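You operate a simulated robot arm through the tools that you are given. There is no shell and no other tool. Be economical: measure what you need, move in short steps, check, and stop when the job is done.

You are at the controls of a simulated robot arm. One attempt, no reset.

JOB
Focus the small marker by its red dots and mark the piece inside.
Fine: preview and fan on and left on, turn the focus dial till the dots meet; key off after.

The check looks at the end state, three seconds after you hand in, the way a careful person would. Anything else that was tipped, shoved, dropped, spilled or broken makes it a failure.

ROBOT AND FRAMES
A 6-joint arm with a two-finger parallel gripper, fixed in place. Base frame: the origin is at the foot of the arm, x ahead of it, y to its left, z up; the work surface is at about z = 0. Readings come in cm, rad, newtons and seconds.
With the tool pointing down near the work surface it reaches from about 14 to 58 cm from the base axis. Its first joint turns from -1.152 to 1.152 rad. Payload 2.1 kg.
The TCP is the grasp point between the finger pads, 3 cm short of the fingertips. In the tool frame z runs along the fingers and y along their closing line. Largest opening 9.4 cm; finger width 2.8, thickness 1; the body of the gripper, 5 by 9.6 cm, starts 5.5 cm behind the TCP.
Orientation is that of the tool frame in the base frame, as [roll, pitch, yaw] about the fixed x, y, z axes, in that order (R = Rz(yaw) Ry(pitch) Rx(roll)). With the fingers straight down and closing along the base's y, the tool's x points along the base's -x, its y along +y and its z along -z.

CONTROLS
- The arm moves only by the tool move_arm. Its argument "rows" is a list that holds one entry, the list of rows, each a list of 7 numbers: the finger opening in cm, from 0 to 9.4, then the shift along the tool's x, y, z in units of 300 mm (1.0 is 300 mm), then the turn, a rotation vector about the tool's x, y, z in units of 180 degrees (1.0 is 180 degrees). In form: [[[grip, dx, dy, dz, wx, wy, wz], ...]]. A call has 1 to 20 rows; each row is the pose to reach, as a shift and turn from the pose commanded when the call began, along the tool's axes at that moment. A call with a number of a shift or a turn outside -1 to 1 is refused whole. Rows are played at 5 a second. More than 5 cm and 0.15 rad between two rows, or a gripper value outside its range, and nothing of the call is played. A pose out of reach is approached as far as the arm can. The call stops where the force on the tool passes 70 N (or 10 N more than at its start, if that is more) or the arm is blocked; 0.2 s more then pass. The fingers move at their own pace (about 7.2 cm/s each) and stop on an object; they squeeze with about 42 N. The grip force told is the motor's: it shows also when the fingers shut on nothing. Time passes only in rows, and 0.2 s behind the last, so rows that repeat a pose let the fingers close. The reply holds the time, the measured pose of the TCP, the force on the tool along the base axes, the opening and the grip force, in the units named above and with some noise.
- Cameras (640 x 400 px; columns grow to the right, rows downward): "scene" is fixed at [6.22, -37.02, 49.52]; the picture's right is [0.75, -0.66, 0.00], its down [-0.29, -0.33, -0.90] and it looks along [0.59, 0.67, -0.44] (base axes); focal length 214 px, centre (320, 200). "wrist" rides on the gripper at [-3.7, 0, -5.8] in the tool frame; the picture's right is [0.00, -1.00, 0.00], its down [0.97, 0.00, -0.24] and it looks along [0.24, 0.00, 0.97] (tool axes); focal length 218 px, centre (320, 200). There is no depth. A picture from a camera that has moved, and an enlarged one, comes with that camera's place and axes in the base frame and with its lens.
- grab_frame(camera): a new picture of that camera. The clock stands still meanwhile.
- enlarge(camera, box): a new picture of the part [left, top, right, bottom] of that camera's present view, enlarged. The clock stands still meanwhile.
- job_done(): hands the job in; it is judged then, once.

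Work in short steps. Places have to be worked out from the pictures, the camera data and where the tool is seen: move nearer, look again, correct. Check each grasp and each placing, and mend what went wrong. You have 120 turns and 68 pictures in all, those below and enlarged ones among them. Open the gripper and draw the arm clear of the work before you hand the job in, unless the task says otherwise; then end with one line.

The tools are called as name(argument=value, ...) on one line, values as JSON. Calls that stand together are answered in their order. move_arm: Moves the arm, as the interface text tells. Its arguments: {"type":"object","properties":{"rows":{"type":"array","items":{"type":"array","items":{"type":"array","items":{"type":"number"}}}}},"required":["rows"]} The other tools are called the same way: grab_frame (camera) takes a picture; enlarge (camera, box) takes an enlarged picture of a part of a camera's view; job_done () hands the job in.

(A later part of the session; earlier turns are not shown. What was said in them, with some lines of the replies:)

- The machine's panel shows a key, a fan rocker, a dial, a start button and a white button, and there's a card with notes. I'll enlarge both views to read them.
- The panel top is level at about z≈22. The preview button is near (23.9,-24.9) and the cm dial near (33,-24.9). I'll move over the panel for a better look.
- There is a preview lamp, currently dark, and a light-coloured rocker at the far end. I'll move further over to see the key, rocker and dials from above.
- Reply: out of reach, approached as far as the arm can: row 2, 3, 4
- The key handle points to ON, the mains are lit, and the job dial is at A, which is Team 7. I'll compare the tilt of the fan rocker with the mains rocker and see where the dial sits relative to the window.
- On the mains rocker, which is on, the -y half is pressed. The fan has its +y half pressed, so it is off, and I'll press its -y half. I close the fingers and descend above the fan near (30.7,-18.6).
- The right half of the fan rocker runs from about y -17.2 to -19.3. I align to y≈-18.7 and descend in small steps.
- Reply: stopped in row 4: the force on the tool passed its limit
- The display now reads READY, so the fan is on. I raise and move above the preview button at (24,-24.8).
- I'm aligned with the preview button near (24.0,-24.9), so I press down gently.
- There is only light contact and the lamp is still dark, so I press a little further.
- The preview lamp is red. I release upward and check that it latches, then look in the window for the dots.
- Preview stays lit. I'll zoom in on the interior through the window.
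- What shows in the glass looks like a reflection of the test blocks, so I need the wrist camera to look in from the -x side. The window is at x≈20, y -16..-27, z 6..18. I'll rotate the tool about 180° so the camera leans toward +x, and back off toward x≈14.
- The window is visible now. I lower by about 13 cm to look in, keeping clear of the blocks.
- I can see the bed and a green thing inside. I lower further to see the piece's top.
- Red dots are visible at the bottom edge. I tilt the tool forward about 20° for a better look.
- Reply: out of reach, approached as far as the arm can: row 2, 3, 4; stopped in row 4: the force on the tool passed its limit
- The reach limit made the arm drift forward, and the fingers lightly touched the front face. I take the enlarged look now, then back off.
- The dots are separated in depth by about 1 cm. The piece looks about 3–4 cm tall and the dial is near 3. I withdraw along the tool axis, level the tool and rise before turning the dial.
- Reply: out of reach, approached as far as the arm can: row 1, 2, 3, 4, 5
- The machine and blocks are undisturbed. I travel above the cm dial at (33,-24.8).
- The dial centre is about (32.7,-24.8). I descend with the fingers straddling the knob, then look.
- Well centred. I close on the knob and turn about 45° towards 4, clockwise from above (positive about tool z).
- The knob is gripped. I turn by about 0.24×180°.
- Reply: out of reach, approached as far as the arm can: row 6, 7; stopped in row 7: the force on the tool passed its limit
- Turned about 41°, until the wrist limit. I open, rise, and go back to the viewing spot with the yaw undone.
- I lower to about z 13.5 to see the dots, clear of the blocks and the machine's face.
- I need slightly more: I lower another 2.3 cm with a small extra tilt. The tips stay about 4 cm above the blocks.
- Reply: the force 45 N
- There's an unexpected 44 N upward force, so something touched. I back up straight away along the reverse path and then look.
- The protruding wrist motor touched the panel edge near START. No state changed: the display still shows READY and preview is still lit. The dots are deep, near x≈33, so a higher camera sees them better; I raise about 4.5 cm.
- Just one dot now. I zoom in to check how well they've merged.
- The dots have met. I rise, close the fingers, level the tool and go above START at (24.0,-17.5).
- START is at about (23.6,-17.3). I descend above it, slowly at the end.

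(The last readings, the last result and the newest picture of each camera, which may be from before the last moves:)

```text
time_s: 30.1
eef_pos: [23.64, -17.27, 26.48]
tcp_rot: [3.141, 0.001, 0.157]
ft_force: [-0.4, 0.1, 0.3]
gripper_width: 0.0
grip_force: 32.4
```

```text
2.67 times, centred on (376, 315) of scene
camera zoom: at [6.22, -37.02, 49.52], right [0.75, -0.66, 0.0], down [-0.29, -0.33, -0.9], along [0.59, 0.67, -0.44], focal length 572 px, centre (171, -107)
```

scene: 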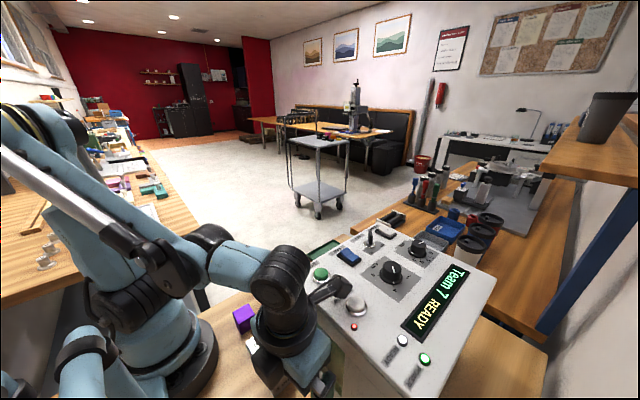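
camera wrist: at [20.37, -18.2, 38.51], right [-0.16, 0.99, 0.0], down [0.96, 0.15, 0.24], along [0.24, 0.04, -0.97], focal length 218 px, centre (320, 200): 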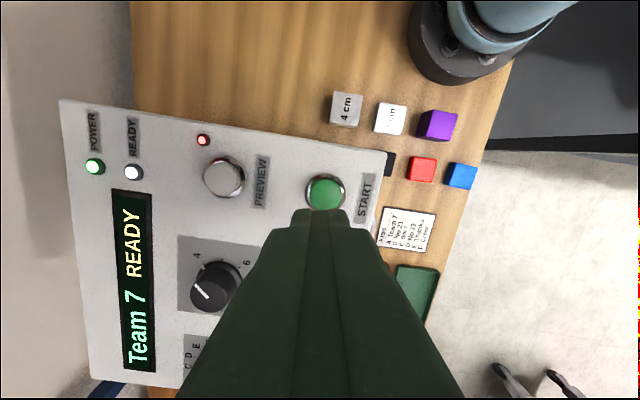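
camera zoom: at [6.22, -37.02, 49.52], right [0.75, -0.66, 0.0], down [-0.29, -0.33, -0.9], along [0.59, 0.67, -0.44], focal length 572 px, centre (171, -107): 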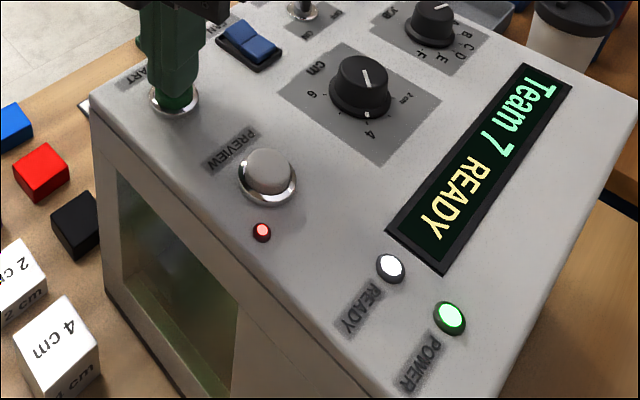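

Aligned, no contact yet. I press in the final ~0.8 cm in small steps.

move_arm(rows=[[[0, 0, 0, 0.01, 0, 0, 0], [0, 0, 0, 0.018, 0, 0, 0], [0, 0, 0, 0.025, 0, 0, 0], [0, 0, 0, 0.029, 0, 0, 0]]])

enlarge(camera="scene", box=[280, 240, 472, 390])

```text
time_s: 31.1
eef_pos: [23.56, -17.28, 25.68]
tcp_rot: [3.141, 0.0, 0.161]
ft_force: [2.4, 0.4, 10.5]
gripper_width: 0.0
grip_force: 33.3
```

```text
2.67 times, centred on (376, 315) of scene
camera zoom: at [6.22, -37.01, 49.52], right [0.75, -0.66, 0.0], down [-0.29, -0.33, -0.9], along [0.59, 0.67, -0.44], focal length 572 px, centre (171, -107)
```

zoom: 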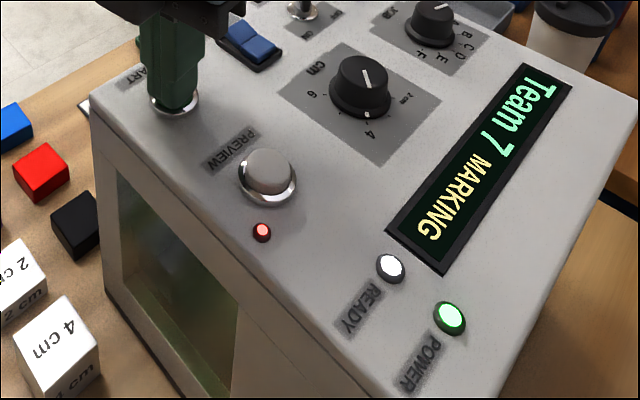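

The display reads MARKING. I release, rise, and wait.

move_arm(rows=[[[0, 0, 0, -0.05, 0, 0, 0], [0, 0, 0, -0.15, 0, 0, 0], [0, 0, 0, -0.24, 0, 0, 0], [0, 0, 0, -0.24, 0, 0, 0], [0, 0, 0, -0.24, 0, 0, 0], [0, 0, 0, -0.24, 0, 0, 0], [0, 0, 0, -0.24, 0, 0, 0], [0, 0, 0, -0.24, 0, 0, 0], [0, 0, 0, -0.24, 0, 0, 0], [0, 0, 0, -0.24, 0, 0, 0], [0, 0, 0, -0.24, 0, 0, 0], [0, 0, 0, -0.24, 0, 0, 0], [0, 0, 0, -0.24, 0, 0, 0], [0, 0, 0, -0.24, 0, 0, 0], [0, 0, 0, -0.24, 0, 0, 0]]])

enlarge(camera="scene", box=[280, 240, 472, 390])

```text
time_s: 34.3
eef_pos: [23.67, -17.23, 32.64]
tcp_rot: [-3.141, -0.001, 0.161]
ft_force: [0.4, -0.2, -0.8]
gripper_width: 0.0
grip_force: 33.0
```

```text
2.67 times, centred on (376, 315) of scene
camera zoom: at [6.22, -37.02, 49.52], right [0.75, -0.66, 0.0], down [-0.29, -0.33, -0.9], along [0.59, 0.67, -0.44], focal length 572 px, centre (171, -107)
```

zoom: 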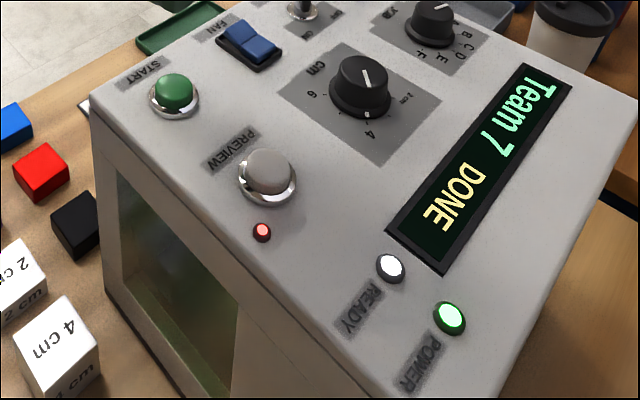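

DONE. I'll inspect the mark from the earlier viewing pose before switching off.

move_arm(rows=[[[9.4, -0.12, 0.04, 0, 0, 0, 0], [9.4, -0.24, 0.08, 0, 0, 0, 0], [9.4, -0.335, 0.111, 0, 0, 0, 0], [9.4, -0.335, 0.111, 0.15, 0, 0.006, 0], [9.4, -0.335, 0.111, 0.3, 0, 0.012, 0], [9.4, -0.335, 0.111, 0.44, 0, 0.012, 0], [9.4, -0.335, 0.111, 0.44, 0, 0.012, 0]]])

enlarge(camera="wrist", box=[288, 330, 336, 370])

```text
time_s: 35.9
eef_pos: [14.25, -22.1, 19.43]
tcp_rot: [-3.141, -0.039, 0.16]
ft_force: [-0.6, -0.1, -0.6]
gripper_width: 9.4
grip_force: 0.1
```

```text
10.00 times, centred on (312, 350) of wrist
camera zoom: at [10.33, -22.79, 25.12], right [-0.16, 0.99, 0.0], down [0.95, 0.15, 0.28], along [0.27, 0.04, -0.96], focal length 2183 px, centre (400, -1300)
```

zoom: 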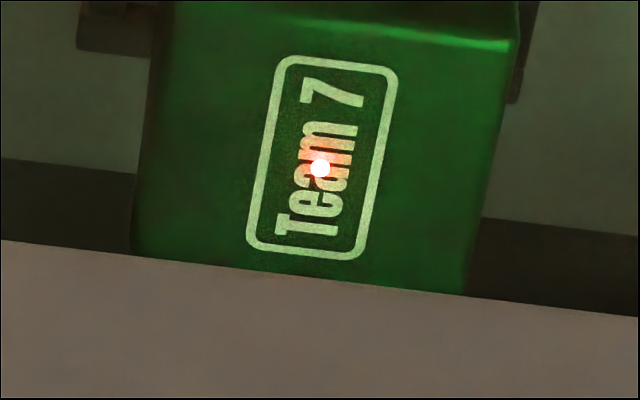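

The mark "Team 7" is crisp. Now for the key: I rise, turn the tool to yaw ≈ 45° so the fingers straddle the bow, and move above (37,-17.3).

move_arm(rows=[[[9.4, 0, 0, -0.15, 0, 0, 0], [9.4, 0, 0, -0.3, 0, 0, 0], [9.4, 0, 0, -0.45, 0, 0, 0], [5, 0.13, -0.006, -0.48, 0, -0.006, -0.033], [5, 0.26, -0.012, -0.48, 0, -0.012, -0.066], [5, 0.39, -0.018, -0.48, 0, -0.012, -0.1], [5, 0.52, -0.024, -0.48, 0, -0.012, -0.133], [5, 0.65, -0.03, -0.48, 0, -0.012, -0.166], [5, 0.785, -0.034, -0.48, 0, -0.012, -0.199], [5, 0.785, -0.034, -0.48, 0, -0.012, -0.199]]])

grab_frame(camera="wrist")

```text
time_s: 38.1
eef_pos: [36.97, -17.4, 34.83]
tcp_rot: [3.131, 0.004, 0.785]
ft_force: [0.5, 0.3, 0.8]
gripper_width: 5.01
grip_force: 0.0
```

```text
20 pictures are left
camera wrist: at [34.34, -19.95, 40.64], right [-0.71, 0.71, -0.01], down [0.68, 0.69, 0.24], along [0.17, 0.16, -0.97], focal length 218 px, centre (320, 200)
```

wrist: 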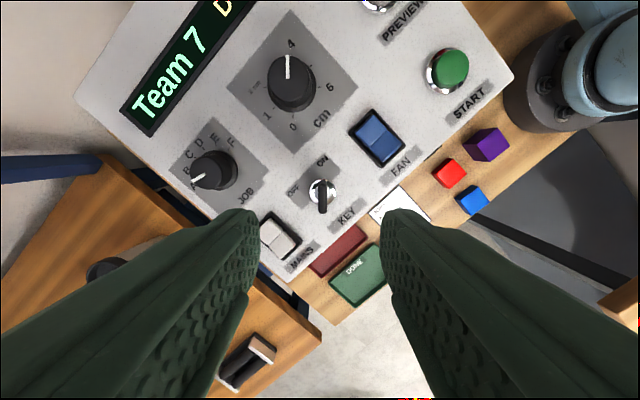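

The TCP is right over the key and the fingers straddle its bow. I narrow the opening to 3 cm and descend.

move_arm(rows=[[[3, 0, 0, 0.1, 0, 0, 0], [3, 0, 0, 0.2, 0, 0, 0], [3, 0, 0, 0.26, 0, 0, 0], [3, 0, 0, 0.285, 0, 0, 0], [3, 0, 0, 0.285, 0, 0, 0]]])

enlarge(camera="scene", box=[330, 210, 426, 270])

enlarge(camera="wrist", box=[200, 120, 440, 320])

```text
time_s: 39.3
eef_pos: [36.77, -17.6, 26.32]
tcp_rot: [3.132, 0.002, 0.785]
ft_force: [-0.8, 0.1, -0.2]
gripper_width: 2.99
grip_force: 0.1
```

```text
6.67 times, centred on (378, 240) of scene
camera zoom: at [6.22, -37.02, 49.52], right [0.75, -0.66, 0.0], down [-0.29, -0.33, -0.9], along [0.59, 0.67, -0.44], focal length 1430 px, centre (-67, -67)
```

zoom: 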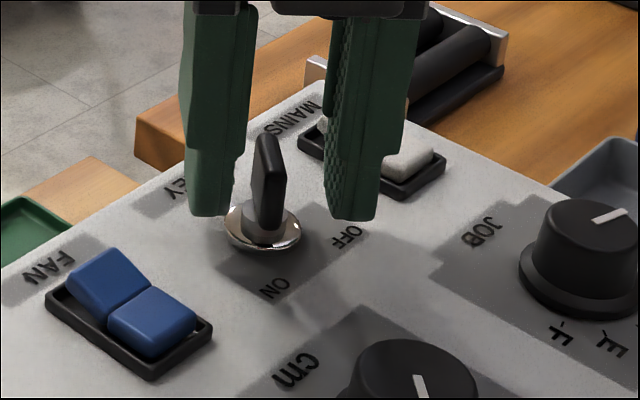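

```text
2.00 times, centred on (320, 220) of wrist
camera zoom: at [34.15, -20.23, 32.1], right [-0.71, 0.71, -0.01], down [0.69, 0.69, 0.24], along [0.17, 0.16, -0.97], focal length 436 px, centre (320, 160)
```

zoom: 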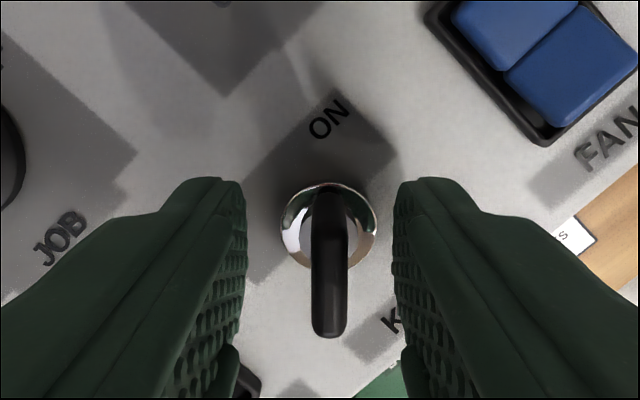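

A small recentring (about 2 mm), then I close on the bow.

move_arm(rows=[[[3, 0.008, -0.005, 0.006, 0, 0, 0], [3, 0.008, -0.005, 0.006, 0, 0, 0], [0, 0.008, -0.005, 0.006, 0, 0, 0], [0, 0.008, -0.005, 0.006, 0, 0, 0], [0, 0.008, -0.005, 0.006, 0, 0, 0]]])

```text
time_s: 40.5
eef_pos: [36.74, -17.35, 26.13]
tcp_rot: [3.131, 0.004, 0.786]
ft_force: [-0.8, 2.1, -3.2]
gripper_width: 0.67
grip_force: 40.6
```

The bow is gripped. I turn counter-clockwise (seen from above) 90° towards OFF.

move_arm(rows=[[[0, 0, 0, 0, 0, 0, -0.04], [0, 0, 0, 0, 0, 0, -0.08], [0, 0, 0, 0, 0, 0, -0.12], [0, 0, 0, 0, 0, 0, -0.16], [0, 0, 0, 0, 0, 0, -0.2], [0, 0, 0, 0, 0, 0, -0.24], [0, 0, 0, 0, 0, 0, -0.28], [0, 0, 0, 0, 0, 0, -0.32], [0, 0, 0, 0, 0, 0, -0.36], [0, 0, 0, 0, 0, 0, -0.4], [0, 0, 0, 0, 0, 0, -0.44], [0, 0, 0, 0, 0, 0, -0.48], [0, 0, 0, 0, 0, 0, -0.5]]])

enlarge(camera="scene", box=[330, 220, 490, 380])

```text
time_s: 43.3
eef_pos: [37.2, -17.38, 26.18]
tcp_rot: [3.136, 0.017, 2.359]
ft_force: [37.7, 12.2, 8.4]
gripper_width: 0.7
grip_force: 40.7
```

```text
2.50 times, centred on (410, 300) of scene
camera zoom: at [6.23, -37.01, 49.52], right [0.75, -0.66, 0.0], down [-0.29, -0.33, -0.9], along [0.59, 0.67, -0.44], focal length 536 px, centre (95, -50)
```

zoom: 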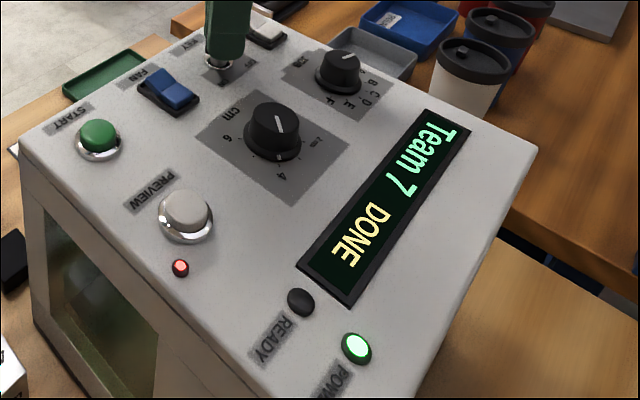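

The READY lamp went dark while preview stays on, so the key appears to be OFF. I open, rise and look.

move_arm(rows=[[[3, 0, 0, 0, 0, 0, 0], [3, 0, 0, 0, 0, 0, 0], [3, 0, 0, -0.1, 0, 0, 0], [3, 0, 0, -0.22, 0, 0, 0], [3, 0, 0, -0.35, 0, 0, 0], [3, 0, 0, -0.35, 0, 0, 0]]])

grab_frame(camera="wrist")

enlarge(camera="scene", box=[280, 210, 480, 390])

```text
time_s: 44.7
eef_pos: [36.69, -17.35, 36.7]
tcp_rot: [-3.139, 0.011, 2.355]
ft_force: [0.6, -0.6, 0.1]
gripper_width: 3.0
grip_force: 0.1
```

```text
16 pictures are left
camera wrist: at [39.26, -19.88, 42.53], right [-0.71, -0.71, 0.0], down [-0.69, 0.69, 0.23], along [-0.17, 0.16, -0.97], focal length 218 px, centre (320, 200)
```

wrist: 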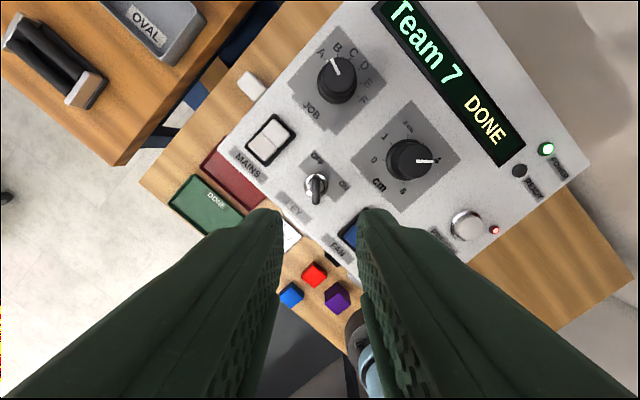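

```text
2.22 times, centred on (380, 300) of scene
camera zoom: at [6.22, -37.02, 49.52], right [0.75, -0.66, 0.0], down [-0.29, -0.33, -0.9], along [0.59, 0.67, -0.44], focal length 477 px, centre (187, -22)
```

zoom: 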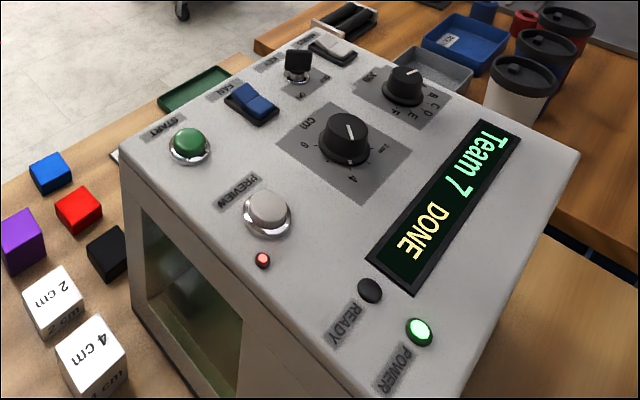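

enlarge(camera="wrist", box=[270, 140, 366, 220])

```text
5.00 times, centred on (318, 180) of wrist
camera zoom: at [39.26, -19.88, 42.53], right [-0.71, -0.71, 0.0], down [-0.69, 0.69, 0.23], along [-0.17, 0.16, -0.97], focal length 1091 px, centre (330, 300)
```

zoom: 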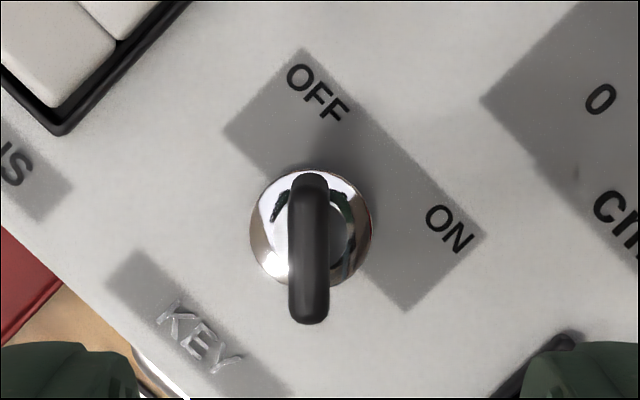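

The key points to OFF, the fan and preview are on, and the piece is marked. I draw the arm clear, up and back.

move_arm(rows=[[[6, 0, 0, -0.1, 0, 0, 0], [6, 0.1, 0.1, -0.15, 0, 0, 0], [6, 0.2, 0.2, -0.15, 0, 0, 0], [6, 0.25, 0.25, -0.15, 0, 0, 0], [6, 0.25, 0.25, -0.15, 0, 0, 0]]])

grab_frame(camera="scene")

```text
time_s: 45.9
eef_pos: [36.74, -6.78, 41.09]
tcp_rot: [-3.138, 0.012, 2.357]
ft_force: [-0.3, 0.5, -0.4]
gripper_width: 5.99
grip_force: 0.0
```

```text
13 pictures are left
```

scene: 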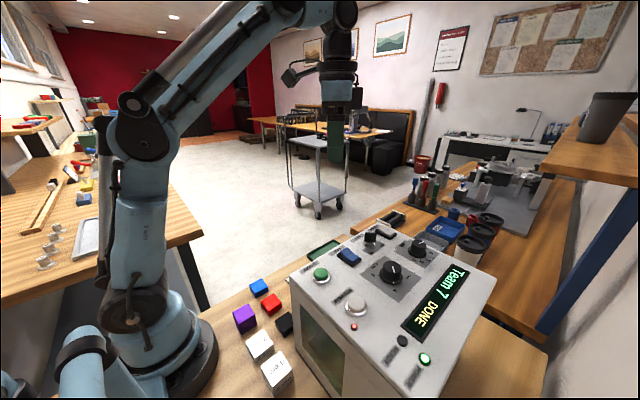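

All clear and nothing is disturbed, so I hand in.

job_done()

```text
The job is handed in.
```

The piece inside is marked "Team 7" with the red dots brought together; the fan and preview are still on and the key is off. While I was looking in through the window, the arm touched the marker twice (its front face, and probably the panel edge), but nothing moved or changed.
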